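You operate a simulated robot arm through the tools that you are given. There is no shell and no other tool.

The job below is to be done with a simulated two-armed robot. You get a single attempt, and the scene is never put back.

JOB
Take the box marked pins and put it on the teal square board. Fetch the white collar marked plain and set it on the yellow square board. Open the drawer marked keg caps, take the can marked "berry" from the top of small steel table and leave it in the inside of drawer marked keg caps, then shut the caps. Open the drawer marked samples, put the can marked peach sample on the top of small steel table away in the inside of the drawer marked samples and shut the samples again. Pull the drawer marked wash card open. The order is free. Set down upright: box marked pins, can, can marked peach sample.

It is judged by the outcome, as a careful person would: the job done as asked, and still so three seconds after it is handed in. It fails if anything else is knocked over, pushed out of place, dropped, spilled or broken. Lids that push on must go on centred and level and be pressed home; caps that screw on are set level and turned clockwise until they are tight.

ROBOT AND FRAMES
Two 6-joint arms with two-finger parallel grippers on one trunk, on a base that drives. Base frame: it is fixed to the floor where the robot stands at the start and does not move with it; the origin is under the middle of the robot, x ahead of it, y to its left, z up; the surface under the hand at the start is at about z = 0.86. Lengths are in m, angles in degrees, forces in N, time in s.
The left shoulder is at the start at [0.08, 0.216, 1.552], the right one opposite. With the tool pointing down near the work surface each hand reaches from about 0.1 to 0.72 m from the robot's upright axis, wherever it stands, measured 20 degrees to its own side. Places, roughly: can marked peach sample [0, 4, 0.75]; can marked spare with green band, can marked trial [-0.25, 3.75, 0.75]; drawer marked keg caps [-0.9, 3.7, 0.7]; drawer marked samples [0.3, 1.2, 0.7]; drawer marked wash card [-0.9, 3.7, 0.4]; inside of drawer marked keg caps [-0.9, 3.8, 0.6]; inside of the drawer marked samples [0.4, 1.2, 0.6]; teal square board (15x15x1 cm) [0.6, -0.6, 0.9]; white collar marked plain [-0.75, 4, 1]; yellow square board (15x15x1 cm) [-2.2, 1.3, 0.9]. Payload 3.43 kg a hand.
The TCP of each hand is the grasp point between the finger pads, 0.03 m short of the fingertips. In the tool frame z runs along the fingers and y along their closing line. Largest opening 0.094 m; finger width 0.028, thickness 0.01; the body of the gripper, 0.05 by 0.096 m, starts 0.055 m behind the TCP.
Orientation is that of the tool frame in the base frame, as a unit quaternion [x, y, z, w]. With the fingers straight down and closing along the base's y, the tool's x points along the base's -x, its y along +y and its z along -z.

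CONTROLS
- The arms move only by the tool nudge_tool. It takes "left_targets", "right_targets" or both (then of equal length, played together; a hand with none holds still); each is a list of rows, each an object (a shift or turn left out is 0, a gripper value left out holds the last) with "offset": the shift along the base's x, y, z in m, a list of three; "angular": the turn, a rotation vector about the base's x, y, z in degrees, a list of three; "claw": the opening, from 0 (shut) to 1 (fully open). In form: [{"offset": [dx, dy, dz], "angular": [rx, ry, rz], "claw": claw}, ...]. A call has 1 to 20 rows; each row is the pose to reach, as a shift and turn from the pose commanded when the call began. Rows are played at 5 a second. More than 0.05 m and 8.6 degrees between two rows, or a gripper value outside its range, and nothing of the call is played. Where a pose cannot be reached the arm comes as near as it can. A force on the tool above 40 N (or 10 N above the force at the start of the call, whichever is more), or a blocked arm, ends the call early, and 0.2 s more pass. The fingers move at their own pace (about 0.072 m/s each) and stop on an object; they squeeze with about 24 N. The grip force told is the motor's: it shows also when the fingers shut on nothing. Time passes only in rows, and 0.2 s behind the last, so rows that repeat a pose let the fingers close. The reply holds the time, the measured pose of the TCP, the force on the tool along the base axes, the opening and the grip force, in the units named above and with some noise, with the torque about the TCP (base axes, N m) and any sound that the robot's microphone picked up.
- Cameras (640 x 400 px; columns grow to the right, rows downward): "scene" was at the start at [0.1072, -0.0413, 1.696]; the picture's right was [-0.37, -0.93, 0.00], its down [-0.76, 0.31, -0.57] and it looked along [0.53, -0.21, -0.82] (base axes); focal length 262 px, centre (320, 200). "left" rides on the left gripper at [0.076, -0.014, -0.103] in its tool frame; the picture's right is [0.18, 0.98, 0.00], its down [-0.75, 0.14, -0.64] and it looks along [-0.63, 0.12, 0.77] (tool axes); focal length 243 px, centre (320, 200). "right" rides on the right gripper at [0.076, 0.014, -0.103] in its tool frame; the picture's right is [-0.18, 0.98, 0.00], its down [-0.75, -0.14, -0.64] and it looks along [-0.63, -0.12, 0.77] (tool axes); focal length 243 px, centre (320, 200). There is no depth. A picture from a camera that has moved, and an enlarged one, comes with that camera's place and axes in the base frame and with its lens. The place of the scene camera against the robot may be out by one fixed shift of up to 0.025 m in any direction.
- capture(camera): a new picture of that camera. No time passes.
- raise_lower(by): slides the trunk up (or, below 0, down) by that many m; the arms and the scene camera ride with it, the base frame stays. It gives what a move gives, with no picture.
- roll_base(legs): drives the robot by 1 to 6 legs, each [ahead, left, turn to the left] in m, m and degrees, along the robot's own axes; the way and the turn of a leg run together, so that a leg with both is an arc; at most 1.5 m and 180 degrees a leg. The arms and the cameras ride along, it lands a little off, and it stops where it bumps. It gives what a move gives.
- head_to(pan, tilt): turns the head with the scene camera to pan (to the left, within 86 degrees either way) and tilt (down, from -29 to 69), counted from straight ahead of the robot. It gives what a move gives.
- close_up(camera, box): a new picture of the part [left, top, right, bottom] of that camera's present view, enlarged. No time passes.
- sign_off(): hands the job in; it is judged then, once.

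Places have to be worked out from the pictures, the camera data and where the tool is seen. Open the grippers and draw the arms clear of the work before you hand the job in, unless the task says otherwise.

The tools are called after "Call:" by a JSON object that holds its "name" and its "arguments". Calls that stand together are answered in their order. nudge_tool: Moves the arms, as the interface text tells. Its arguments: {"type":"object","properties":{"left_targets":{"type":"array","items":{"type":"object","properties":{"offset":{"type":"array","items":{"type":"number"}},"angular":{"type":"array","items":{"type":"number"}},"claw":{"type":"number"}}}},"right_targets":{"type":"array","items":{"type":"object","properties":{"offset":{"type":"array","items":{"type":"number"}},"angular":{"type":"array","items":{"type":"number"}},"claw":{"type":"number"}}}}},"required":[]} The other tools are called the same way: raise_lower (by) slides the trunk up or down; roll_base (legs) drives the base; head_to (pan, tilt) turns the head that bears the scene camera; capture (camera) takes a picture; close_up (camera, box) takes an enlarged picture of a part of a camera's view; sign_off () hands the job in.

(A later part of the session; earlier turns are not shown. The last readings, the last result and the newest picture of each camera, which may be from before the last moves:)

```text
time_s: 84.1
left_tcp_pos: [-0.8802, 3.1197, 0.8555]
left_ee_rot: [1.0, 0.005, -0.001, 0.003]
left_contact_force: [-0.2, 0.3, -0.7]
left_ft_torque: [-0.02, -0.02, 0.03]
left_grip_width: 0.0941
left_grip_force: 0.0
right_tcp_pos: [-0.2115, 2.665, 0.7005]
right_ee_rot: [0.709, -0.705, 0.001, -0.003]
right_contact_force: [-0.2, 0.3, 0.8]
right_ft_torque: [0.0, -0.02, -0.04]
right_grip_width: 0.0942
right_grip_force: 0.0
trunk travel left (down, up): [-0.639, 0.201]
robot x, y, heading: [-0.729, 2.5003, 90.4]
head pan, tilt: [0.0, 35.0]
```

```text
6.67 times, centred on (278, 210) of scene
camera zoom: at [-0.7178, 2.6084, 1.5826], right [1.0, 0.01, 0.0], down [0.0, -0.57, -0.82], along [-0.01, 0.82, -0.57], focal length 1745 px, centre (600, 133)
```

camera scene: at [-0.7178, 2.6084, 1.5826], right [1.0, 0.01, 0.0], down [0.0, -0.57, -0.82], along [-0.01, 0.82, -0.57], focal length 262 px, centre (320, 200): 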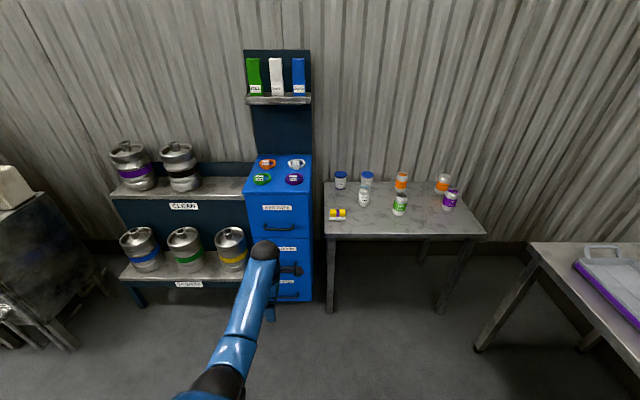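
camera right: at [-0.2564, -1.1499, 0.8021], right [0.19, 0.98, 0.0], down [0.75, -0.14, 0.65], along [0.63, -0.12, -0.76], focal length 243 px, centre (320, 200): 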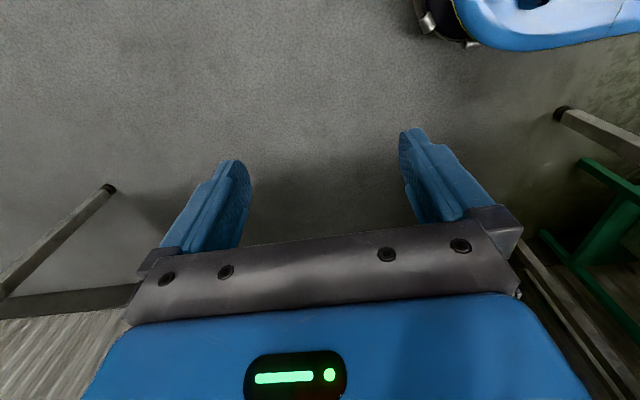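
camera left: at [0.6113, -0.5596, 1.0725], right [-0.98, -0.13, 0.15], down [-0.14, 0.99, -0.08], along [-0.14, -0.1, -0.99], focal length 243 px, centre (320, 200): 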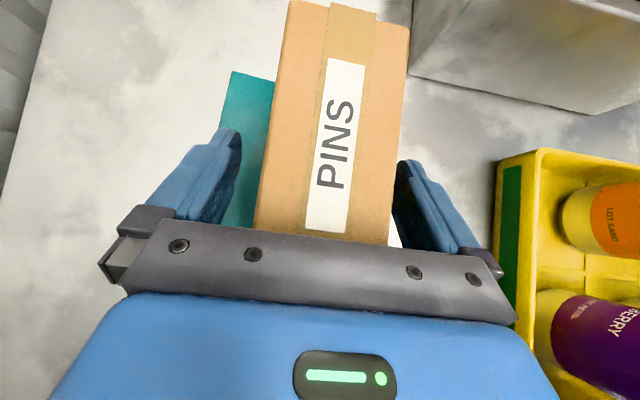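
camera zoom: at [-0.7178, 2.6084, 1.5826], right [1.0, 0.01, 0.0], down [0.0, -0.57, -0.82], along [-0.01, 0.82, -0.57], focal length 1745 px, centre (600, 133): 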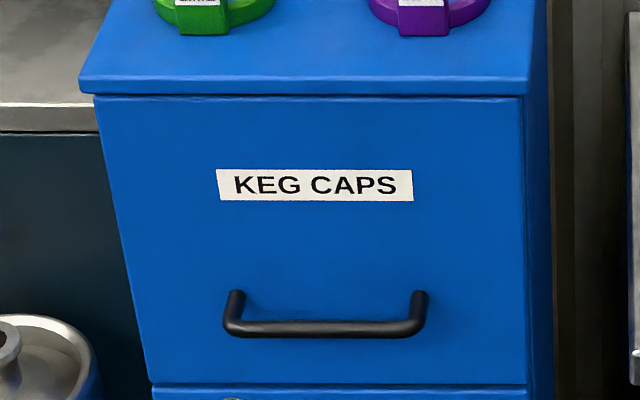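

The labels are clear: BERRY TRIAL (open, filled, purple), PEACH SAMPLE (orange, right), PLAIN collar at the rear right of the cabinet top. The keg caps handle bar is at about (-0.935, 3.57, 0.725), standing ~4 cm off the front. I lower the trunk and drive the left hand up to just short of the handle.

Call:
{"name": "raise_lower", "arguments": {"by": -0.06}}

Call:
{"name": "roll_base", "arguments": {"legs": [[0.36, 0.055, 0]]}}

Call:
{"name": "capture", "arguments": {"camera": "left"}}

Call:
{"name": "head_to", "arguments": {"pan": 10, "tilt": 45}}

Call:
{"name": "capture", "arguments": {"camera": "scene"}}

```text
time_s: 85.1
left_tcp_pos: [-0.881, 3.1202, 0.7945]
left_ee_rot: [1.0, 0.007, -0.001, 0.001]
left_contact_force: [0.8, 0.7, 0.6]
left_ft_torque: [0.03, -0.02, 0.0]
left_grip_width: 0.0941
left_grip_force: 0.0
right_tcp_pos: [-0.2114, 2.6644, 0.6406]
right_ee_rot: [0.709, -0.705, 0.0, -0.003]
right_contact_force: [-0.6, -0.5, 0.5]
right_ft_torque: [-0.02, 0.03, 0.0]
right_grip_width: 0.0939
right_grip_force: 0.2
trunk travel left (down, up): [-0.579, 0.261]
robot x, y, heading: [-0.7267, 2.5039, 90.3]
head pan, tilt: [0.0, 35.0]
```

```text
time_s: 87.4
left_tcp_pos: [-0.9377, 3.4763, 0.7963]
left_ee_rot: [1.0, 0.007, -0.001, 0.002]
left_contact_force: [0.3, 0.0, 0.1]
left_ft_torque: [-0.01, -0.02, 0.0]
left_grip_width: 0.0939
left_grip_force: 0.1
right_tcp_pos: [-0.2687, 3.0194, 0.6413]
right_ee_rot: [0.709, -0.705, -0.001, -0.004]
right_contact_force: [0.5, 0.5, -0.3]
right_ft_torque: [0.04, -0.01, 0.01]
right_grip_width: 0.0939
right_grip_force: 0.0
trunk travel left (down, up): [-0.579, 0.261]
robot x, y, heading: [-0.7858, 2.8623, 90.4]
head pan, tilt: [0.0, 35.0]
```

```text
taken
camera left: at [-0.8617, 3.4916, 0.8984], right [0.2, -0.98, 0.0], down [-0.75, -0.15, 0.64], along [-0.63, -0.13, -0.77], focal length 243 px, centre (320, 200)
```

left: 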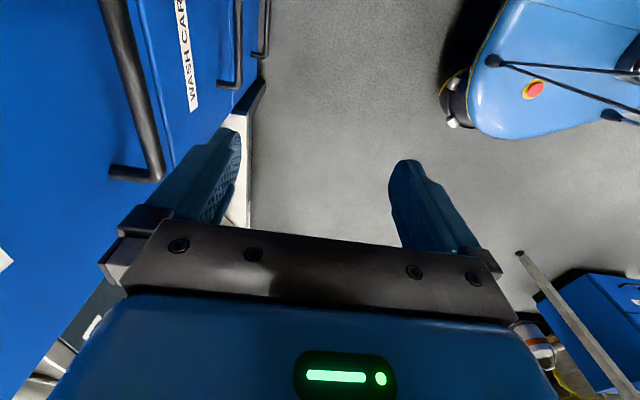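

```text
time_s: 88.2
left_tcp_pos: [-0.9381, 3.477, 0.7948]
left_ee_rot: [1.0, 0.007, 0.0, 0.002]
left_contact_force: [0.2, 1.2, 0.3]
left_ft_torque: [0.01, 0.03, 0.0]
left_grip_width: 0.0941
left_grip_force: 0.0
right_tcp_pos: [-0.2694, 3.0214, 0.6413]
right_ee_rot: [0.709, -0.705, 0.0, -0.003]
right_contact_force: [-0.1, 0.2, -0.4]
right_ft_torque: [0.01, -0.01, -0.02]
right_grip_width: 0.0941
right_grip_force: 0.0
trunk travel left (down, up): [-0.579, 0.261]
robot x, y, heading: [-0.7855, 2.8578, 90.6]
head pan, tilt: [10.0, 45.0]
```

```text
taken
camera scene: at [-0.7894, 2.9571, 1.5078], right [0.98, 0.18, 0.0], down [0.13, -0.7, -0.71], along [-0.13, 0.7, -0.71], focal length 262 px, centre (320, 200)
```

scene: 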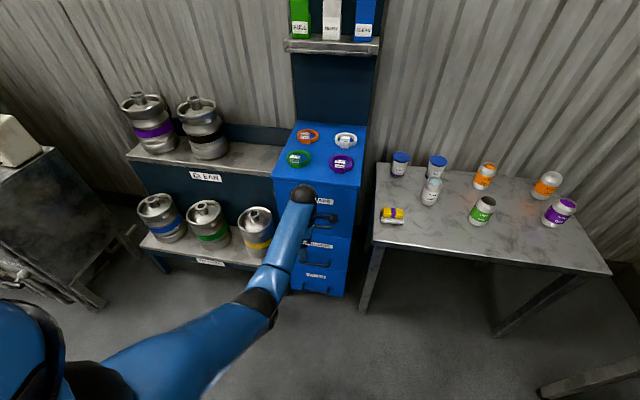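

The left camera puts the bar a bit further (y≈3.60). I lower the hand 5 cm here, short of the handle, to triangulate it.

Call:
{"name": "nudge_tool", "arguments": {"left_targets": [{"offset": [0.02, -0.01, -0.03], "claw": 0.4}, {"offset": [0.04, -0.01, -0.06], "claw": 0.4}]}}

Call:
{"name": "capture", "arguments": {"camera": "left"}}

```text
time_s: 88.8
left_tcp_pos: [-0.8962, 3.4668, 0.7347]
left_ee_rot: [1.0, 0.006, -0.002, 0.003]
left_contact_force: [1.1, 1.5, 0.4]
left_ft_torque: [0.0, 0.02, 0.03]
left_grip_width: 0.0374
left_grip_force: 0.0
right_tcp_pos: [-0.2679, 3.0214, 0.6406]
right_ee_rot: [0.709, -0.706, 0.0, -0.002]
right_contact_force: [0.0, 0.9, -0.2]
right_ft_torque: [-0.02, -0.01, -0.01]
right_grip_width: 0.094
right_grip_force: 0.2
trunk travel left (down, up): [-0.579, 0.261]
robot x, y, heading: [-0.788, 2.8611, 90.3]
head pan, tilt: [10.0, 45.0]
```

```text
taken
camera left: at [-0.8208, 3.4825, 0.8375], right [0.2, -0.98, 0.0], down [-0.75, -0.15, 0.64], along [-0.63, -0.13, -0.77], focal length 243 px, centre (320, 200)
```

left: 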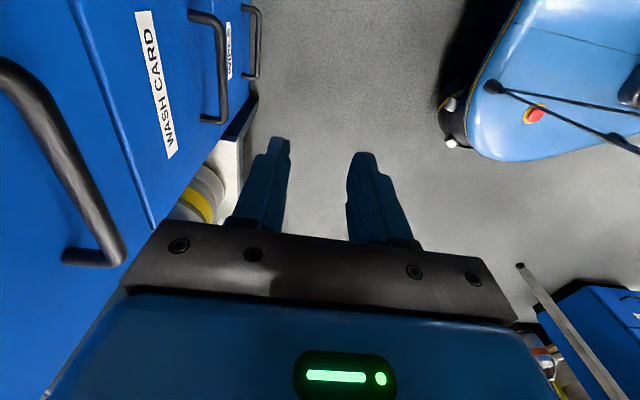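

Triangulated: bar centre (-0.945, 3.618, 0.712), front panel at y≈3.658. I raise the hand, drive forward 0.15 m and line up above the bar.

Call:
{"name": "nudge_tool", "arguments": {"left_targets": [{"offset": [-0.02, 0, 0.03], "claw": 0.36}, {"offset": [-0.046, 0, 0.05], "claw": 0.36}]}}

Call:
{"name": "roll_base", "arguments": {"legs": [[0.145, 0, 0]]}}

Call:
{"name": "nudge_tool", "arguments": {"left_targets": [{"offset": [0, 0, 0]}, {"offset": [0, 0, 0]}]}}

Call:
{"name": "capture", "arguments": {"camera": "left"}}

```text
time_s: 89.3
left_tcp_pos: [-0.945, 3.4665, 0.7839]
left_ee_rot: [1.0, 0.006, 0.0, 0.002]
left_contact_force: [0.1, -0.2, 1.0]
left_ft_torque: [-0.01, -0.04, 0.0]
left_grip_width: 0.0339
left_grip_force: 0.0
right_tcp_pos: [-0.2685, 3.0203, 0.6421]
right_ee_rot: [0.709, -0.705, 0.0, -0.003]
right_contact_force: [0.6, 0.3, 0.4]
right_ft_torque: [-0.02, 0.01, 0.0]
right_grip_width: 0.094
right_grip_force: 0.1
trunk travel left (down, up): [-0.579, 0.261]
robot x, y, heading: [-0.781, 2.8598, 90.4]
head pan, tilt: [10.0, 45.0]
```

```text
time_s: 90.7
left_tcp_pos: [-0.947, 3.5937, 0.7841]
left_ee_rot: [1.0, 0.004, -0.001, 0.011]
left_contact_force: [0.4, 0.3, -0.3]
left_ft_torque: [0.01, 0.03, -0.01]
left_grip_width: 0.0338
left_grip_force: 0.0
right_tcp_pos: [-0.2697, 3.1536, 0.641]
right_ee_rot: [0.71, -0.704, 0.001, -0.003]
right_contact_force: [-0.7, -0.8, 0.0]
right_ft_torque: [0.03, 0.02, 0.0]
right_grip_width: 0.094
right_grip_force: 0.1
trunk travel left (down, up): [-0.579, 0.261]
robot x, y, heading: [-0.7816, 2.9947, 90.5]
head pan, tilt: [10.0, 45.0]
stopped in leg 1: the force on the tool passed its limit at 135 N (the readings are from after the stop); the commanded pose is now the measured one
```

```text
time_s: 91.3
left_tcp_pos: [-0.9462, 3.5933, 0.7837]
left_ee_rot: [1.0, 0.003, 0.0, 0.011]
left_contact_force: [-0.2, 0.3, 0.0]
left_ft_torque: [-0.02, 0.04, 0.01]
left_grip_width: 0.0338
left_grip_force: 0.0
right_tcp_pos: [-0.271, 3.1527, 0.6416]
right_ee_rot: [0.71, -0.704, 0.002, -0.004]
right_contact_force: [0.8, -0.1, 1.1]
right_ft_torque: [0.01, 0.04, 0.02]
right_grip_width: 0.0938
right_grip_force: 0.0
trunk travel left (down, up): [-0.579, 0.261]
robot x, y, heading: [-0.7863, 2.9929, 90.5]
head pan, tilt: [10.0, 45.0]
```

```text
taken
camera left: at [-0.8696, 3.6107, 0.8864], right [0.19, -0.98, 0.02], down [-0.75, -0.13, 0.65], along [-0.63, -0.14, -0.76], focal length 243 px, centre (320, 200)
```

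left: 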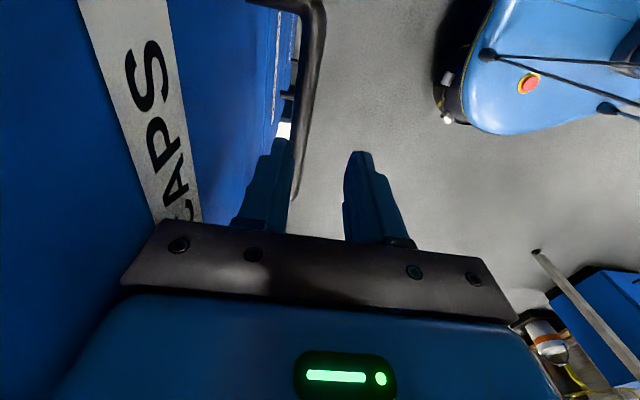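

The gripper body bumped the cabinet's overhanging top, so a vertical grip doesn't fit. I back off 0.15 m and check whether anything moved.

Call:
{"name": "roll_base", "arguments": {"legs": [[-0.2, 0, 0]]}}

Call:
{"name": "capture", "arguments": {"camera": "scene"}}

Call:
{"name": "close_up", "arguments": {"camera": "scene", "box": [260, 90, 420, 190]}}

```text
time_s: 92.9
left_tcp_pos: [-0.9444, 3.3946, 0.7833]
left_ee_rot: [1.0, 0.003, -0.002, 0.011]
left_contact_force: [-0.7, 0.6, -0.7]
left_ft_torque: [-0.01, -0.01, -0.01]
left_grip_width: 0.0338
left_grip_force: 0.1
right_tcp_pos: [-0.2676, 2.955, 0.6422]
right_ee_rot: [0.71, -0.704, 0.001, -0.003]
right_contact_force: [-0.9, 0.5, 0.7]
right_ft_torque: [-0.02, -0.02, -0.02]
right_grip_width: 0.094
right_grip_force: 0.1
trunk travel left (down, up): [-0.579, 0.261]
robot x, y, heading: [-0.7822, 2.794, 90.6]
head pan, tilt: [10.0, 45.0]
```

```text
taken
camera scene: at [-0.789, 2.8905, 1.5076], right [0.98, 0.18, 0.0], down [0.13, -0.7, -0.71], along [-0.13, 0.69, -0.71], focal length 262 px, centre (320, 200)
```

scene: 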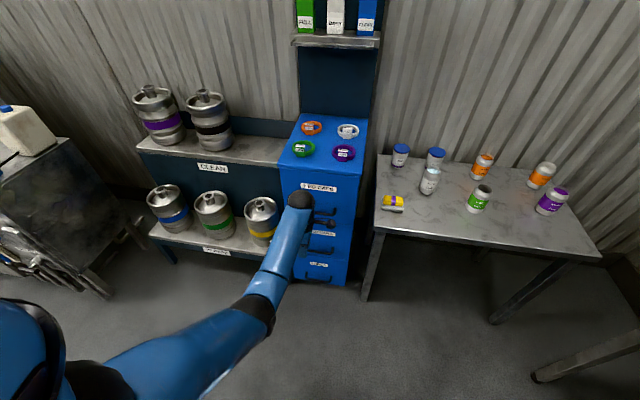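

```text
4.00 times, centred on (340, 140) of scene
camera zoom: at [-0.789, 2.8905, 1.5076], right [0.98, 0.18, 0.0], down [0.13, -0.7, -0.71], along [-0.13, 0.69, -0.71], focal length 1047 px, centre (240, 440)
```

zoom: 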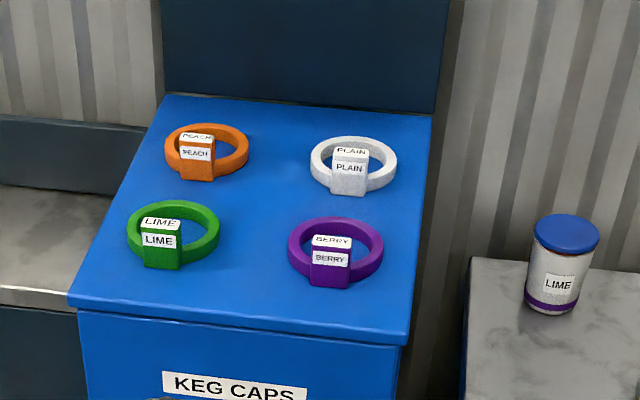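

The cabinet and collars are unmoved. I turn the left tool to point forward (fingers closing vertically), which suits the bar and keeps the body clear, then lower the trunk to handle height.

Call:
{"name": "nudge_tool", "arguments": {"left_targets": [{"offset": [0, 0.005, 0.01], "angular": [8.2, 0, 0], "claw": 0.5}, {"offset": [0, 0.01, 0.02], "angular": [16.4, 0, 0]}, {"offset": [0, 0.015, 0.03], "angular": [24.6, 0, 0]}, {"offset": [0, 0.02, 0.04], "angular": [32.8, 0, 0]}, {"offset": [0, 0.025, 0.05], "angular": [41, 0, 0]}, {"offset": [0, 0.03, 0.06], "angular": [49.2, 0, 0]}, {"offset": [0, 0.035, 0.07], "angular": [57.4, 0, 0]}, {"offset": [0, 0.04, 0.08], "angular": [65.6, 0, 0]}, {"offset": [0, 0.045, 0.09], "angular": [73.8, 0, 0]}, {"offset": [0, 0.05, 0.1], "angular": [82, 0, 0]}, {"offset": [0, 0.05, 0.1], "angular": [89, 0, 0]}]}}

Call:
{"name": "capture", "arguments": {"camera": "scene"}}

Call:
{"name": "capture", "arguments": {"camera": "left"}}

```text
time_s: 95.3
left_tcp_pos: [-0.9461, 3.4444, 0.8847]
left_ee_rot: [0.72, 0.003, 0.002, -0.694]
left_contact_force: [-0.3, 0.0, -0.4]
left_ft_torque: [0.03, -0.01, 0.0]
left_grip_width: 0.0471
left_grip_force: 0.1
right_tcp_pos: [-0.2676, 2.9558, 0.6416]
right_ee_rot: [0.71, -0.705, 0.001, -0.003]
right_contact_force: [0.0, 0.0, -0.5]
right_ft_torque: [0.03, 0.0, -0.02]
right_grip_width: 0.0939
right_grip_force: 0.1
trunk travel left (down, up): [-0.579, 0.261]
robot x, y, heading: [-0.7828, 2.7921, 90.6]
head pan, tilt: [10.0, 45.0]
```

```text
taken
camera scene: at [-0.789, 2.8889, 1.5078], right [0.98, 0.18, 0.0], down [0.13, -0.7, -0.71], along [-0.13, 0.7, -0.71], focal length 262 px, centre (320, 200)
```

scene: 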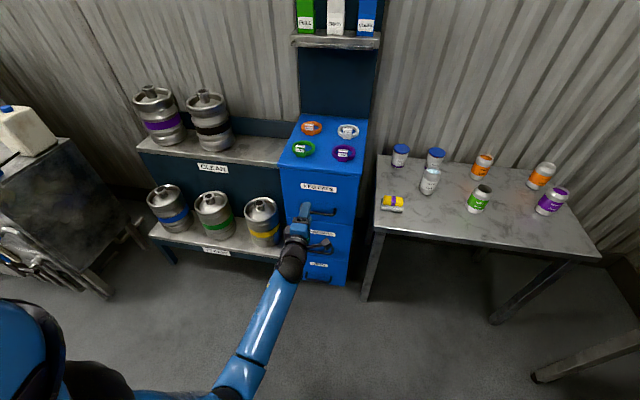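

```text
taken
camera left: at [-0.8682, 3.3416, 0.9035], right [0.19, -0.04, -0.98], down [-0.75, -0.65, -0.12], along [-0.63, 0.76, -0.15], focal length 243 px, centre (320, 200)
```

left: 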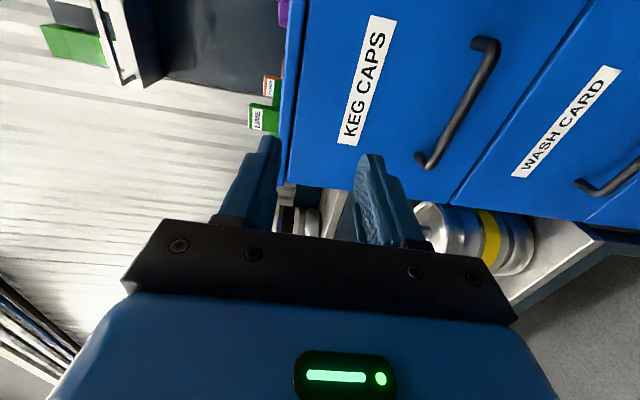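

The forward-pointing grip works. I lower the trunk to bring the fingers level with the handle.

Call:
{"name": "raise_lower", "arguments": {"by": -0.173}}

Call:
{"name": "roll_base", "arguments": {"legs": [[0.12, 0, 0]]}}

Call:
{"name": "nudge_tool", "arguments": {"left_targets": [{"offset": [0, 0, 0]}, {"offset": [0, 0, 0]}]}}

Call:
{"name": "capture", "arguments": {"camera": "left"}}

```text
time_s: 97.2
left_tcp_pos: [-0.9458, 3.4438, 0.7119]
left_ee_rot: [0.72, 0.004, 0.002, -0.694]
left_contact_force: [0.2, -0.4, -1.0]
left_ft_torque: [0.0, 0.02, -0.04]
left_grip_width: 0.047
left_grip_force: 0.1
right_tcp_pos: [-0.2684, 2.9541, 0.468]
right_ee_rot: [0.709, -0.705, 0.0, -0.004]
right_contact_force: [-0.6, 0.5, -0.3]
right_ft_torque: [0.0, -0.01, 0.0]
right_grip_width: 0.094
right_grip_force: 0.0
trunk travel left (down, up): [-0.406, 0.434]
robot x, y, heading: [-0.7822, 2.7917, 90.6]
head pan, tilt: [10.0, 45.0]
```

```text
time_s: 98.5
left_tcp_pos: [-0.9456, 3.5641, 0.7108]
left_ee_rot: [0.721, 0.003, 0.002, -0.693]
left_contact_force: [-0.4, 0.8, 0.3]
left_ft_torque: [0.0, 0.04, 0.01]
left_grip_width: 0.0471
left_grip_force: 0.1
right_tcp_pos: [-0.2691, 3.0732, 0.4672]
right_ee_rot: [0.709, -0.705, 0.0, -0.004]
right_contact_force: [-0.3, 0.1, 0.1]
right_ft_torque: [0.0, 0.03, -0.03]
right_grip_width: 0.0938
right_grip_force: 0.0
trunk travel left (down, up): [-0.406, 0.434]
robot x, y, heading: [-0.7862, 2.913, 90.4]
head pan, tilt: [10.0, 45.0]
```

```text
time_s: 99.1
left_tcp_pos: [-0.946, 3.5638, 0.7108]
left_ee_rot: [0.722, 0.002, 0.002, -0.692]
left_contact_force: [-0.1, -0.4, -0.3]
left_ft_torque: [-0.02, -0.01, -0.01]
left_grip_width: 0.0471
left_grip_force: 0.1
right_tcp_pos: [-0.2682, 3.0741, 0.4676]
right_ee_rot: [0.709, -0.705, 0.0, -0.003]
right_contact_force: [-0.6, -0.5, 1.3]
right_ft_torque: [-0.01, 0.03, 0.04]
right_grip_width: 0.094
right_grip_force: 0.1
trunk travel left (down, up): [-0.406, 0.434]
robot x, y, heading: [-0.786, 2.9121, 90.6]
head pan, tilt: [10.0, 45.0]
```

```text
taken
camera left: at [-0.8692, 3.4616, 0.7303], right [0.19, -0.04, -0.98], down [-0.75, -0.65, -0.12], along [-0.63, 0.76, -0.15], focal length 243 px, centre (320, 200)
```

left: 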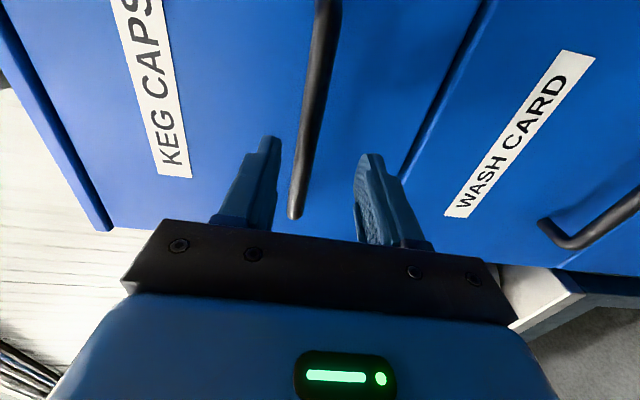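

The bar lies between the fingers. I advance the arm 5 cm onto it and close.

Call:
{"name": "nudge_tool", "arguments": {"left_targets": [{"offset": [0, 0.02, 0]}, {"offset": [0, 0.035, 0]}, {"offset": [0, 0.045, 0]}, {"offset": [0, 0.05, 0]}]}}

Call:
{"name": "capture", "arguments": {"camera": "left"}}

```text
time_s: 100.1
left_tcp_pos: [-0.9456, 3.6127, 0.7113]
left_ee_rot: [0.721, 0.003, 0.001, -0.693]
left_contact_force: [0.4, -0.2, 0.0]
left_ft_torque: [0.01, 0.0, -0.01]
left_grip_width: 0.0472
left_grip_force: 0.1
right_tcp_pos: [-0.2686, 3.0743, 0.4679]
right_ee_rot: [0.71, -0.704, 0.001, -0.004]
right_contact_force: [-0.1, -1.0, -0.2]
right_ft_torque: [-0.01, -0.02, 0.01]
right_grip_width: 0.0939
right_grip_force: 0.2
trunk travel left (down, up): [-0.406, 0.434]
robot x, y, heading: [-0.7846, 2.9183, 90.4]
head pan, tilt: [10.0, 45.0]
```

```text
taken
camera left: at [-0.8692, 3.5114, 0.7303], right [0.19, -0.04, -0.98], down [-0.75, -0.65, -0.12], along [-0.63, 0.76, -0.15], focal length 243 px, centre (320, 200)
```

left: 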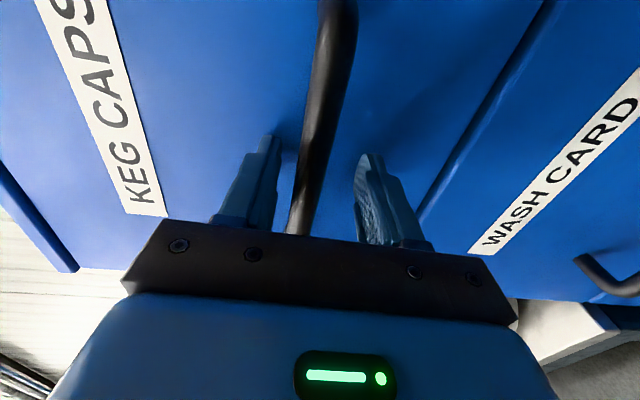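

Bar is between the pads. I close on it.

Call:
{"name": "nudge_tool", "arguments": {"left_targets": [{"offset": [0, 0, 0], "claw": 0.3}, {"offset": [0, 0, 0], "claw": 0.0}, {"offset": [0, 0, 0], "claw": 0.0}, {"offset": [0, 0, 0], "claw": 0.0}]}}

Call:
{"name": "roll_base", "arguments": {"legs": [[-0.15, 0, 0]]}}

Call:
{"name": "capture", "arguments": {"camera": "scene"}}

```text
time_s: 101.1
left_tcp_pos: [-0.9452, 3.6127, 0.7191]
left_ee_rot: [0.716, 0.003, 0.003, -0.698]
left_contact_force: [-6.0, 3.3, 28.8]
left_ft_torque: [-0.16, 0.57, -0.42]
left_grip_width: 0.018
left_grip_force: 45.1
right_tcp_pos: [-0.2689, 3.0736, 0.4684]
right_ee_rot: [0.71, -0.704, 0.0, -0.005]
right_contact_force: [0.0, 0.3, 0.5]
right_ft_torque: [0.01, 0.01, 0.01]
right_grip_width: 0.094
right_grip_force: 0.1
trunk travel left (down, up): [-0.406, 0.434]
robot x, y, heading: [-0.7835, 2.9098, 90.6]
head pan, tilt: [10.0, 45.0]
```

```text
time_s: 101.9
left_tcp_pos: [-0.9459, 3.6039, 0.7175]
left_ee_rot: [0.716, 0.002, 0.001, -0.698]
left_contact_force: [2.2, 1.0, -8.6]
left_ft_torque: [0.01, 0.32, -0.22]
left_grip_width: 0.0182
left_grip_force: 44.3
right_tcp_pos: [-0.2686, 3.0629, 0.4681]
right_ee_rot: [0.71, -0.704, 0.002, -0.004]
right_contact_force: [0.0, 0.3, -0.1]
right_ft_torque: [0.0, 0.02, -0.02]
right_grip_width: 0.094
right_grip_force: 0.0
trunk travel left (down, up): [-0.406, 0.434]
robot x, y, heading: [-0.7844, 2.9031, 90.5]
head pan, tilt: [10.0, 45.0]
stopped in leg 1: the force on the tool passed its limit at 41 N (the readings are from after the stop); the commanded pose is now the measured one
```

```text
taken
camera scene: at [-0.7901, 2.9971, 1.3345], right [0.98, 0.18, 0.0], down [0.13, -0.7, -0.71], along [-0.13, 0.7, -0.71], focal length 262 px, centre (320, 200)
```

scene: 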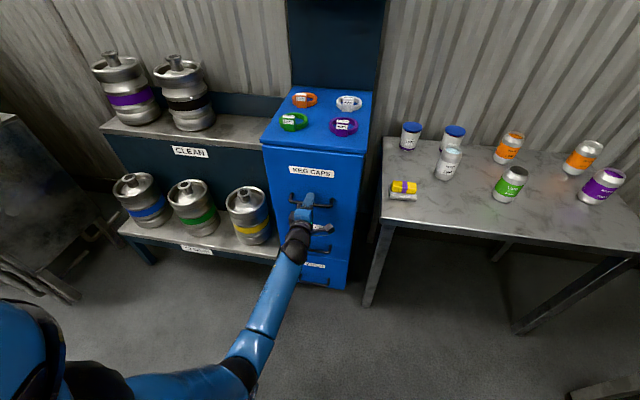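

The grip seized the bar 8 mm off level and the preload tripped the limit; now it's relaxed. I pull with the arm to feel the drawer's resistance.

Call:
{"name": "nudge_tool", "arguments": {"left_targets": [{"offset": [0, -0.01, 0], "claw": 0}, {"offset": [0, -0.02, 0]}, {"offset": [0, -0.035, 0]}, {"offset": [0, -0.05, 0]}]}}

Call:
{"name": "capture", "arguments": {"camera": "left"}}

```text
time_s: 102.9
left_tcp_pos: [-0.9457, 3.5543, 0.7179]
left_ee_rot: [0.717, 0.001, 0.002, -0.697]
left_contact_force: [6.9, -1.2, -18.0]
left_ft_torque: [0.05, 0.38, 0.91]
left_grip_width: 0.0186
left_grip_force: 44.8
right_tcp_pos: [-0.2683, 3.0639, 0.4677]
right_ee_rot: [0.71, -0.704, 0.001, -0.003]
right_contact_force: [0.1, 0.3, -0.1]
right_ft_torque: [0.0, 0.02, -0.02]
right_grip_width: 0.0938
right_grip_force: 0.0
trunk travel left (down, up): [-0.406, 0.434]
robot x, y, heading: [-0.7875, 2.9022, 90.6]
head pan, tilt: [10.0, 45.0]
```

```text
taken
camera left: at [-0.8692, 3.4523, 0.7361], right [0.19, -0.03, -0.98], down [-0.75, -0.65, -0.13], along [-0.63, 0.76, -0.14], focal length 243 px, centre (320, 200)
```

left: 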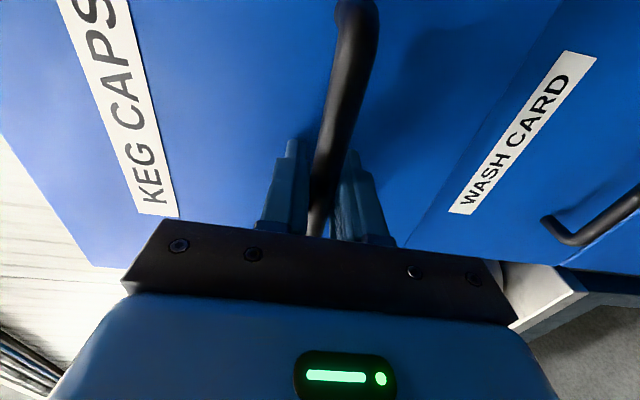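

The drawer is coming. I relieve the vertical load slightly and pull further with the base.

Call:
{"name": "nudge_tool", "arguments": {"left_targets": [{"offset": [0.001, 0, -0.003]}, {"offset": [0.001, -0.02, -0.003]}]}}

Call:
{"name": "roll_base", "arguments": {"legs": [[-0.22, 0, 0]]}}

Call:
{"name": "capture", "arguments": {"camera": "scene"}}

```text
time_s: 103.5
left_tcp_pos: [-0.9473, 3.5348, 0.7181]
left_ee_rot: [0.714, 0.003, 0.002, -0.7]
left_contact_force: [2.8, -1.6, -10.8]
left_ft_torque: [0.02, 0.56, 0.41]
left_grip_width: 0.0182
left_grip_force: 44.4
right_tcp_pos: [-0.2684, 3.0635, 0.4675]
right_ee_rot: [0.71, -0.704, 0.001, -0.004]
right_contact_force: [-0.5, -0.5, 0.1]
right_ft_torque: [0.03, 0.04, 0.0]
right_grip_width: 0.094
right_grip_force: 0.1
trunk travel left (down, up): [-0.406, 0.434]
robot x, y, heading: [-0.7875, 2.9009, 90.7]
head pan, tilt: [10.0, 45.0]
```

```text
time_s: 105.2
left_tcp_pos: [-0.9447, 3.3191, 0.7179]
left_ee_rot: [0.714, 0.004, 0.0, -0.7]
left_contact_force: [-2.5, 0.9, 0.0]
left_ft_torque: [-0.03, 0.26, -0.34]
left_grip_width: 0.0183
left_grip_force: 45.6
right_tcp_pos: [-0.2679, 2.8464, 0.4687]
right_ee_rot: [0.71, -0.704, 0.002, -0.004]
right_contact_force: [-0.1, 0.2, -0.2]
right_ft_torque: [0.03, 0.02, 0.0]
right_grip_width: 0.094
right_grip_force: 0.1
trunk travel left (down, up): [-0.406, 0.434]
robot x, y, heading: [-0.7832, 2.6842, 90.5]
head pan, tilt: [10.0, 45.0]
stopped in leg 1: the force on the tool passed its limit at 94 N (the readings are from after the stop); the commanded pose is now the measured one
```

```text
taken
camera scene: at [-0.7883, 2.7818, 1.3348], right [0.98, 0.18, 0.0], down [0.13, -0.7, -0.71], along [-0.13, 0.69, -0.71], focal length 262 px, centre (320, 200)
```

scene: 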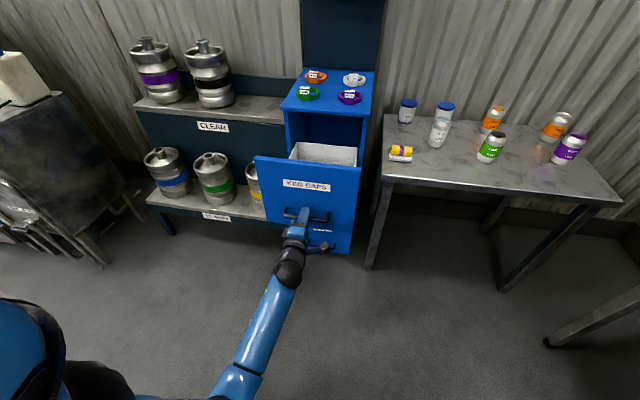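

The drawer is open to its stop (~0.29 m). I release the bar and back the base off, then raise the trunk to look inside.

Call:
{"name": "nudge_tool", "arguments": {"left_targets": [{"offset": [0, 0, 0], "claw": 0.5}, {"offset": [0, 0, 0], "claw": 0.5}, {"offset": [0, -0.03, 0]}, {"offset": [0, -0.07, 0]}]}}

Call:
{"name": "roll_base", "arguments": {"legs": [[-0.15, 0, 0]]}}

Call:
{"name": "raise_lower", "arguments": {"by": 0.3}}

Call:
{"name": "capture", "arguments": {"camera": "scene"}}

Call:
{"name": "close_up", "arguments": {"camera": "scene", "box": [240, 90, 400, 230]}}

```text
time_s: 106.2
left_tcp_pos: [-0.9442, 3.2488, 0.7183]
left_ee_rot: [0.715, 0.003, 0.0, -0.699]
left_contact_force: [0.4, 1.5, 0.5]
left_ft_torque: [0.01, 0.03, 0.0]
left_grip_width: 0.0469
left_grip_force: 0.1
right_tcp_pos: [-0.2665, 2.8472, 0.4684]
right_ee_rot: [0.71, -0.704, -0.001, -0.004]
right_contact_force: [0.2, -0.2, -0.7]
right_ft_torque: [0.01, 0.0, -0.03]
right_grip_width: 0.094
right_grip_force: 0.0
trunk travel left (down, up): [-0.406, 0.434]
robot x, y, heading: [-0.7772, 2.6848, 90.5]
head pan, tilt: [10.0, 45.0]
```

```text
time_s: 107.6
left_tcp_pos: [-0.9425, 3.0992, 0.7185]
left_ee_rot: [0.715, 0.005, -0.001, -0.699]
left_contact_force: [0.6, -0.4, 0.3]
left_ft_torque: [0.02, 0.02, -0.01]
left_grip_width: 0.0467
left_grip_force: 0.0
right_tcp_pos: [-0.2662, 2.6986, 0.4679]
right_ee_rot: [0.71, -0.704, 0.0, -0.004]
right_contact_force: [-0.8, 0.0, 0.4]
right_ft_torque: [0.03, 0.02, 0.04]
right_grip_width: 0.0939
right_grip_force: 0.1
trunk travel left (down, up): [-0.406, 0.434]
robot x, y, heading: [-0.7865, 2.537, 90.8]
head pan, tilt: [10.0, 45.0]
```

```text
time_s: 110.6
left_tcp_pos: [-0.9432, 3.1006, 1.0188]
left_ee_rot: [0.715, 0.004, 0.0, -0.699]
left_contact_force: [0.1, 0.2, 0.5]
left_ft_torque: [0.0, 0.01, -0.02]
left_grip_width: 0.0466
left_grip_force: 0.1
right_tcp_pos: [-0.266, 2.6978, 0.769]
right_ee_rot: [0.71, -0.704, 0.001, -0.003]
right_contact_force: [-0.1, 0.5, -0.2]
right_ft_torque: [0.01, -0.02, 0.0]
right_grip_width: 0.0939
right_grip_force: 0.0
trunk travel left (down, up): [-0.706, 0.134]
robot x, y, heading: [-0.7854, 2.5372, 90.4]
head pan, tilt: [10.0, 45.0]
```

```text
taken
camera scene: at [-0.7867, 2.6321, 1.6348], right [0.98, 0.18, 0.0], down [0.13, -0.7, -0.71], along [-0.13, 0.69, -0.71], focal length 262 px, centre (320, 200)
```

scene: 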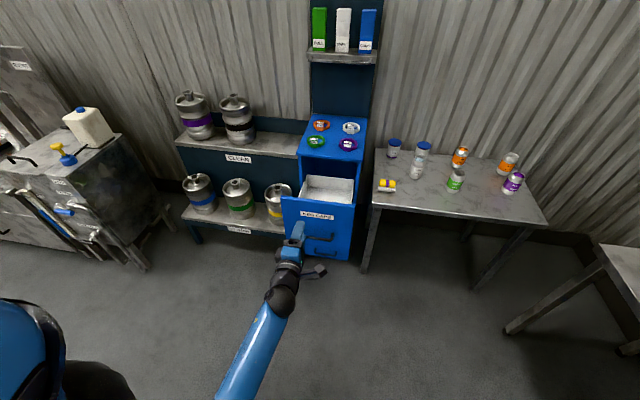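

```text
2.86 times, centred on (320, 160) of scene
camera zoom: at [-0.7867, 2.6321, 1.6348], right [0.98, 0.18, 0.0], down [0.13, -0.7, -0.71], along [-0.13, 0.69, -0.71], focal length 748 px, centre (320, 314)
```

zoom: 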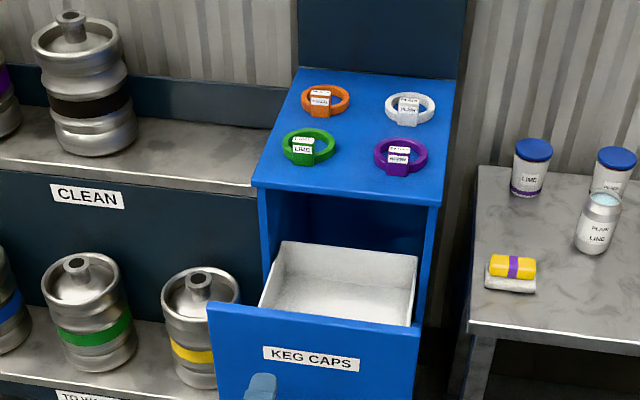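

The tray inside is empty and open. Now I locate the berry and peach sample cans more precisely.

Call:
{"name": "close_up", "arguments": {"camera": "scene", "box": [432, 130, 544, 200]}}

Call:
{"name": "head_to", "arguments": {"pan": -30, "tilt": 35}}

Call:
{"name": "capture", "arguments": {"camera": "scene"}}

```text
5.71 times, centred on (488, 165) of scene
camera zoom: at [-0.7867, 2.6321, 1.6348], right [0.98, 0.18, 0.0], down [0.13, -0.7, -0.71], along [-0.13, 0.69, -0.71], focal length 1496 px, centre (-640, 400)
```

zoom: 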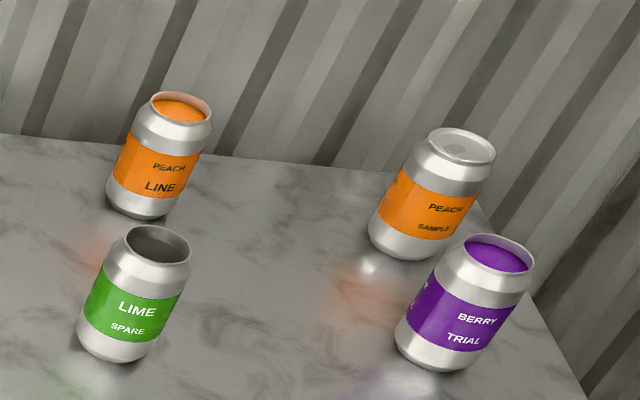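

```text
time_s: 111.7
left_tcp_pos: [-0.943, 3.1001, 1.0185]
left_ee_rot: [0.715, 0.004, -0.001, -0.699]
left_contact_force: [0.1, -0.7, -0.3]
left_ft_torque: [0.02, -0.02, 0.02]
left_grip_width: 0.0471
left_grip_force: 0.1
right_tcp_pos: [-0.2666, 2.6984, 0.768]
right_ee_rot: [0.711, -0.703, 0.001, -0.003]
right_contact_force: [-0.8, 0.3, 0.4]
right_ft_torque: [-0.02, 0.0, 0.01]
right_grip_width: 0.0939
right_grip_force: 0.0
trunk travel left (down, up): [-0.706, 0.134]
robot x, y, heading: [-0.7829, 2.5372, 90.6]
head pan, tilt: [-30.0, 35.0]
```

```text
taken
camera scene: at [-0.7285, 2.6289, 1.6496], right [0.87, -0.49, 0.0], down [-0.28, -0.5, -0.82], along [0.4, 0.71, -0.57], focal length 262 px, centre (320, 200)
```

scene: 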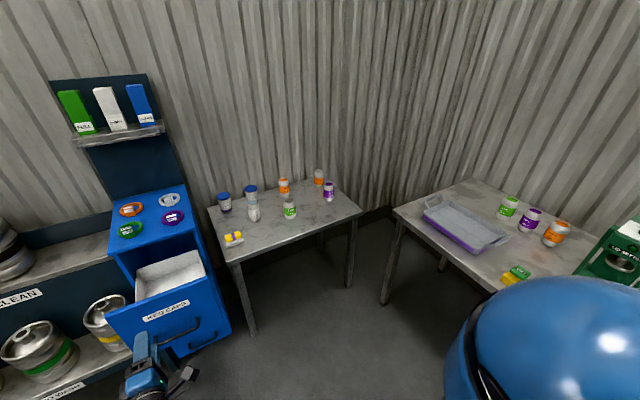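

Two-view triangulation gives berry can base ≈(-0.047, 3.73, 0.74), ~0.076 dia, top ≈0.855, with the peach sample behind it at ≈(-0.03, 3.90). I raise the trunk and bring the right hand forward to a tool-down working pose.

Call:
{"name": "raise_lower", "arguments": {"by": 0.1}}

Call:
{"name": "nudge_tool", "arguments": {"right_targets": [{"offset": [-0.019, 0.038, 0.015]}, {"offset": [-0.037, 0.076, 0.031]}, {"offset": [-0.056, 0.113, 0.047]}, {"offset": [-0.075, 0.151, 0.062]}, {"offset": [-0.093, 0.189, 0.078]}, {"offset": [-0.112, 0.227, 0.093]}, {"offset": [-0.131, 0.264, 0.109]}, {"offset": [-0.149, 0.302, 0.124]}, {"offset": [-0.168, 0.34, 0.14]}]}}

Call:
{"name": "capture", "arguments": {"camera": "scene"}}

```text
time_s: 113.0
left_tcp_pos: [-0.943, 3.1005, 1.1192]
left_ee_rot: [0.715, 0.005, -0.001, -0.699]
left_contact_force: [-0.6, 0.0, -0.8]
left_ft_torque: [0.01, -0.01, 0.0]
left_grip_width: 0.0471
left_grip_force: 0.1
right_tcp_pos: [-0.2643, 2.6978, 0.8681]
right_ee_rot: [0.711, -0.703, 0.0, -0.004]
right_contact_force: [1.0, 1.2, 0.3]
right_ft_torque: [-0.02, 0.01, 0.01]
right_grip_width: 0.094
right_grip_force: 0.1
trunk travel left (down, up): [-0.806, 0.034]
robot x, y, heading: [-0.7841, 2.5356, 90.4]
head pan, tilt: [-30.0, 35.0]
```

```text
time_s: 115.0
left_tcp_pos: [-0.9423, 3.1014, 1.1176]
left_ee_rot: [0.716, 0.004, 0.0, -0.699]
left_contact_force: [-0.2, 0.3, -0.2]
left_ft_torque: [0.0, 0.0, -0.02]
left_grip_width: 0.047
left_grip_force: 0.1
right_tcp_pos: [-0.4341, 3.0386, 1.0062]
right_ee_rot: [0.71, -0.704, 0.002, -0.003]
right_contact_force: [1.0, 0.2, 0.3]
right_ft_torque: [0.01, 0.03, -0.02]
right_grip_width: 0.0938
right_grip_force: 0.1
trunk travel left (down, up): [-0.806, 0.034]
robot x, y, heading: [-0.7835, 2.5379, 90.7]
head pan, tilt: [-30.0, 35.0]
```

```text
taken
camera scene: at [-0.7293, 2.631, 1.7495], right [0.87, -0.49, 0.0], down [-0.28, -0.5, -0.82], along [0.4, 0.71, -0.57], focal length 262 px, centre (320, 200)
```

scene: 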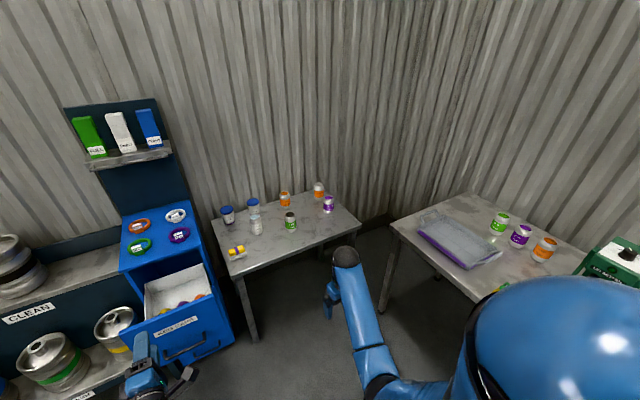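

I drive right and forward to bring the right hand near the berry can, short of it, and look through the right camera.

Call:
{"name": "roll_base", "arguments": {"legs": [[0, -0.38, -0.6], [0.52, 0, 0]]}}

Call:
{"name": "nudge_tool", "arguments": {"right_targets": [{"offset": [0, 0, 0]}, {"offset": [0, 0, 0]}]}}

Call:
{"name": "capture", "arguments": {"camera": "right"}}

Call:
{"name": "capture", "arguments": {"camera": "scene"}}

```text
time_s: 120.0
left_tcp_pos: [-0.5558, 3.618, 1.1198]
left_ee_rot: [0.714, -0.001, 0.005, -0.7]
left_contact_force: [-0.1, 0.2, -0.2]
left_ft_torque: [0.01, -0.02, -0.02]
left_grip_width: 0.0471
left_grip_force: 0.0
right_tcp_pos: [-0.049, 3.55, 1.0078]
right_ee_rot: [-0.705, 0.709, 0.0, 0.003]
right_contact_force: [0.3, -0.1, 0.2]
right_ft_torque: [0.03, -0.01, -0.01]
right_grip_width: 0.0939
right_grip_force: 0.0
trunk travel left (down, up): [-0.806, 0.034]
robot x, y, heading: [-0.4005, 3.0531, 89.6]
head pan, tilt: [-30.0, 35.0]
```

```text
time_s: 120.6
left_tcp_pos: [-0.5554, 3.6195, 1.1181]
left_ee_rot: [0.715, -0.001, 0.005, -0.7]
left_contact_force: [0.7, -1.1, -0.1]
left_ft_torque: [-0.03, -0.01, 0.0]
left_grip_width: 0.0471
left_grip_force: 0.1
right_tcp_pos: [-0.0484, 3.5504, 1.0067]
right_ee_rot: [-0.706, 0.708, 0.001, 0.003]
right_contact_force: [-0.4, -0.8, 0.0]
right_ft_torque: [-0.01, -0.02, -0.01]
right_grip_width: 0.0942
right_grip_force: 0.0
trunk travel left (down, up): [-0.806, 0.034]
robot x, y, heading: [-0.4023, 3.0565, 89.8]
head pan, tilt: [-30.0, 35.0]
```

```text
taken
camera right: at [-0.0627, 3.4733, 1.1084], right [-0.98, 0.19, -0.01], down [0.14, 0.75, 0.65], along [0.13, 0.63, -0.76], focal length 243 px, centre (320, 200)
```

right: 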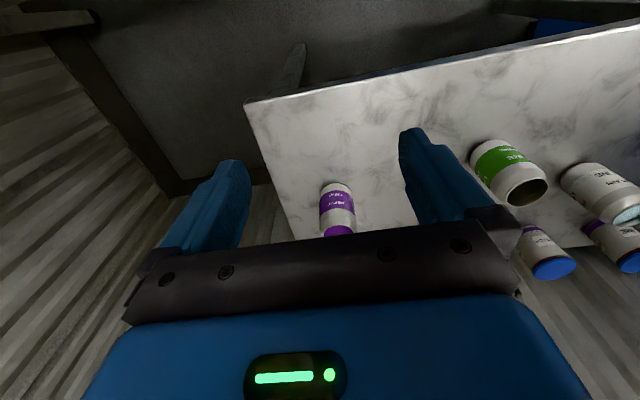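

```text
taken
camera scene: at [-0.3472, 3.1453, 1.7497], right [0.86, -0.5, 0.0], down [-0.29, -0.49, -0.82], along [0.41, 0.71, -0.57], focal length 262 px, centre (320, 200)
```

scene: 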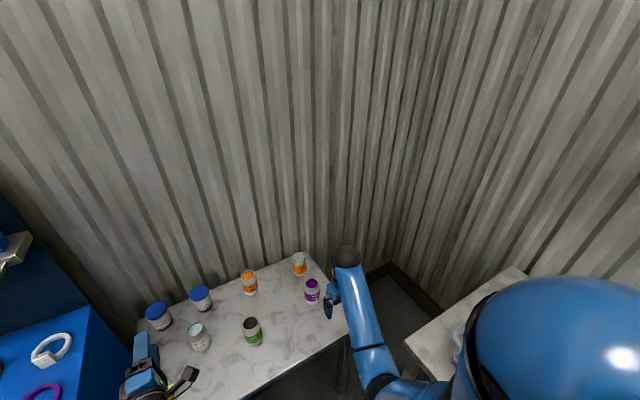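

The right camera puts the berry can at ≈(-0.034, 3.75). I move 0.13 forward to view it closer before descending.

Call:
{"name": "roll_base", "arguments": {"legs": [[0.13, -0.012, 0]]}}

Call:
{"name": "nudge_tool", "arguments": {"right_targets": [{"offset": [0, 0, 0]}, {"offset": [0, 0, 0]}]}}

Call:
{"name": "capture", "arguments": {"camera": "right"}}

Call:
{"name": "head_to", "arguments": {"pan": -25, "tilt": 55}}

Call:
{"name": "capture", "arguments": {"camera": "scene"}}

```text
time_s: 121.9
left_tcp_pos: [-0.5446, 3.7471, 1.1202]
left_ee_rot: [0.714, -0.001, 0.004, -0.7]
left_contact_force: [0.3, -0.6, 0.0]
left_ft_torque: [0.01, 0.01, 0.01]
left_grip_width: 0.047
left_grip_force: 0.1
right_tcp_pos: [-0.037, 3.6779, 1.0089]
right_ee_rot: [-0.706, 0.709, 0.0, 0.005]
right_contact_force: [0.8, 0.7, 0.3]
right_ft_torque: [0.02, -0.03, -0.04]
right_grip_width: 0.094
right_grip_force: 0.1
trunk travel left (down, up): [-0.806, 0.034]
robot x, y, heading: [-0.386, 3.183, 89.9]
head pan, tilt: [-30.0, 35.0]
```

```text
time_s: 122.5
left_tcp_pos: [-0.5423, 3.7478, 1.1197]
left_ee_rot: [0.714, -0.001, 0.005, -0.7]
left_contact_force: [0.2, -0.6, 0.1]
left_ft_torque: [-0.01, -0.03, 0.02]
left_grip_width: 0.0472
left_grip_force: 0.1
right_tcp_pos: [-0.0346, 3.6785, 1.0088]
right_ee_rot: [-0.705, 0.709, 0.0, 0.005]
right_contact_force: [0.3, -0.5, 0.1]
right_ft_torque: [-0.01, 0.0, 0.02]
right_grip_width: 0.0942
right_grip_force: 0.1
trunk travel left (down, up): [-0.806, 0.034]
robot x, y, heading: [-0.3909, 3.1872, 89.5]
head pan, tilt: [-30.0, 35.0]
```

```text
taken
camera right: at [-0.0509, 3.6011, 1.109], right [-0.98, 0.19, -0.01], down [0.14, 0.75, 0.65], along [0.13, 0.63, -0.76], focal length 243 px, centre (320, 200)
```

right: 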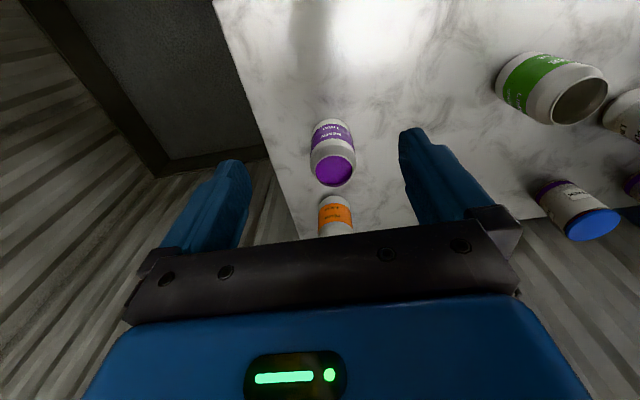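

```text
time_s: 123.3
left_tcp_pos: [-0.5431, 3.7509, 1.1179]
left_ee_rot: [0.715, 0.0, 0.004, -0.699]
left_contact_force: [1.0, -0.3, -0.3]
left_ft_torque: [0.0, -0.06, -0.06]
left_grip_width: 0.047
left_grip_force: 0.1
right_tcp_pos: [-0.0339, 3.6811, 1.006]
right_ee_rot: [-0.705, 0.709, -0.001, 0.004]
right_contact_force: [0.4, -0.6, 0.8]
right_ft_torque: [0.01, 0.05, 0.03]
right_grip_width: 0.094
right_grip_force: 0.0
trunk travel left (down, up): [-0.806, 0.034]
robot x, y, heading: [-0.3899, 3.1851, 89.8]
head pan, tilt: [-25.0, 55.0]
```

```text
taken
camera scene: at [-0.3484, 3.2655, 1.7214], right [0.9, -0.43, 0.0], down [-0.35, -0.74, -0.57], along [0.24, 0.52, -0.82], focal length 262 px, centre (320, 200)
```

scene: 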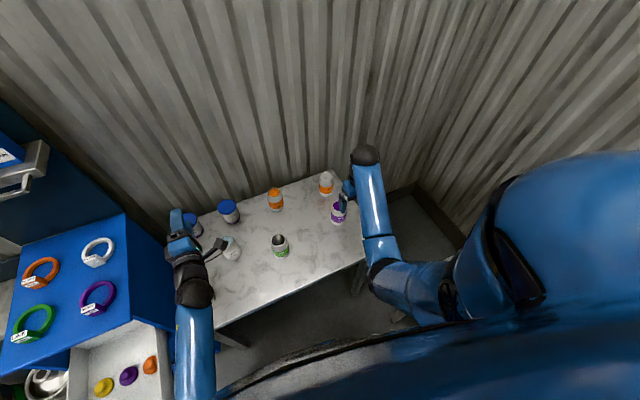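

Right-camera triangulation: berry can axis ≈(-0.034, 3.782), top ≈0.83, table ≈0.715. Before descending I must get the left hand out from over the table, so I back off and fold the left arm to hang low near the body.

Call:
{"name": "roll_base", "arguments": {"legs": [[-0.4, 0, 0]]}}

Call:
{"name": "nudge_tool", "arguments": {"left_targets": [{"offset": [-0.008, -0.034, -0.033], "angular": [-7.4, 0, 0]}, {"offset": [-0.016, -0.068, -0.066], "angular": [-14.8, 0, 0]}, {"offset": [-0.024, -0.102, -0.1], "angular": [-22.2, 0, 0]}, {"offset": [-0.032, -0.136, -0.134], "angular": [-29.6, 0, 0]}, {"offset": [-0.04, -0.17, -0.168], "angular": [-37, 0, 0]}, {"offset": [-0.048, -0.204, -0.202], "angular": [-44.4, 0, 0]}, {"offset": [-0.056, -0.238, -0.236], "angular": [-51.8, 0, 0]}, {"offset": [-0.064, -0.272, -0.27], "angular": [-59.2, 0, 0]}, {"offset": [-0.072, -0.306, -0.304], "angular": [-66.6, 0, 0]}, {"offset": [-0.08, -0.34, -0.304], "angular": [-74, 0, 0]}, {"offset": [-0.09, -0.38, -0.304], "angular": [-82, 0, 0]}, {"offset": [-0.1, -0.415, -0.304], "angular": [-89, 0, 0]}]}}

Call:
{"name": "capture", "arguments": {"camera": "scene"}}

```text
time_s: 125.8
left_tcp_pos: [-0.5446, 3.3524, 1.117]
left_ee_rot: [0.716, -0.001, 0.005, -0.698]
left_contact_force: [-0.1, -0.7, 0.1]
left_ft_torque: [0.04, -0.01, 0.01]
left_grip_width: 0.0472
left_grip_force: 0.1
right_tcp_pos: [-0.037, 3.2829, 1.005]
right_ee_rot: [-0.705, 0.709, -0.001, 0.002]
right_contact_force: [1.2, 0.5, -0.9]
right_ft_torque: [0.01, -0.01, -0.03]
right_grip_width: 0.0942
right_grip_force: 0.1
trunk travel left (down, up): [-0.806, 0.034]
robot x, y, heading: [-0.3921, 2.7843, 89.5]
head pan, tilt: [-25.0, 55.0]
```

```text
time_s: 128.4
left_tcp_pos: [-0.6301, 2.9596, 0.8156]
left_ee_rot: [0.993, -0.114, 0.001, -0.012]
left_contact_force: [-0.4, -0.3, 0.2]
left_ft_torque: [0.01, 0.01, 0.01]
left_grip_width: 0.0469
left_grip_force: 0.1
right_tcp_pos: [-0.0361, 3.2817, 1.0064]
right_ee_rot: [-0.704, 0.71, -0.001, 0.004]
right_contact_force: [0.1, -0.3, 0.0]
right_ft_torque: [0.02, -0.01, 0.02]
right_grip_width: 0.0941
right_grip_force: 0.0
trunk travel left (down, up): [-0.806, 0.034]
robot x, y, heading: [-0.3919, 2.7829, 89.8]
head pan, tilt: [-25.0, 55.0]
stopped in row 12 (left hand): the arm was blocked; the commanded pose is now the measured one
```

```text
taken
camera scene: at [-0.3507, 2.866, 1.7211], right [0.9, -0.43, 0.0], down [-0.35, -0.74, -0.57], along [0.25, 0.52, -0.82], focal length 262 px, centre (320, 200)
```

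scene: 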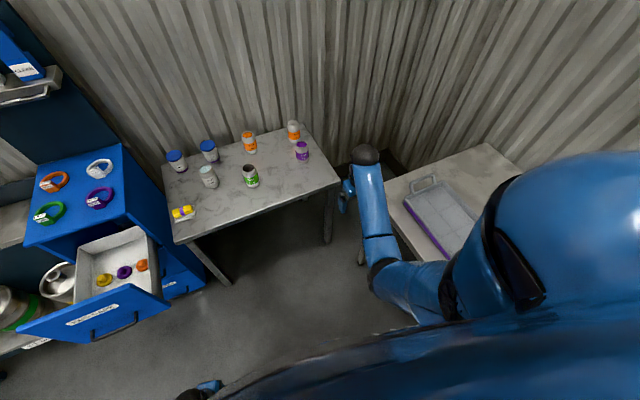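

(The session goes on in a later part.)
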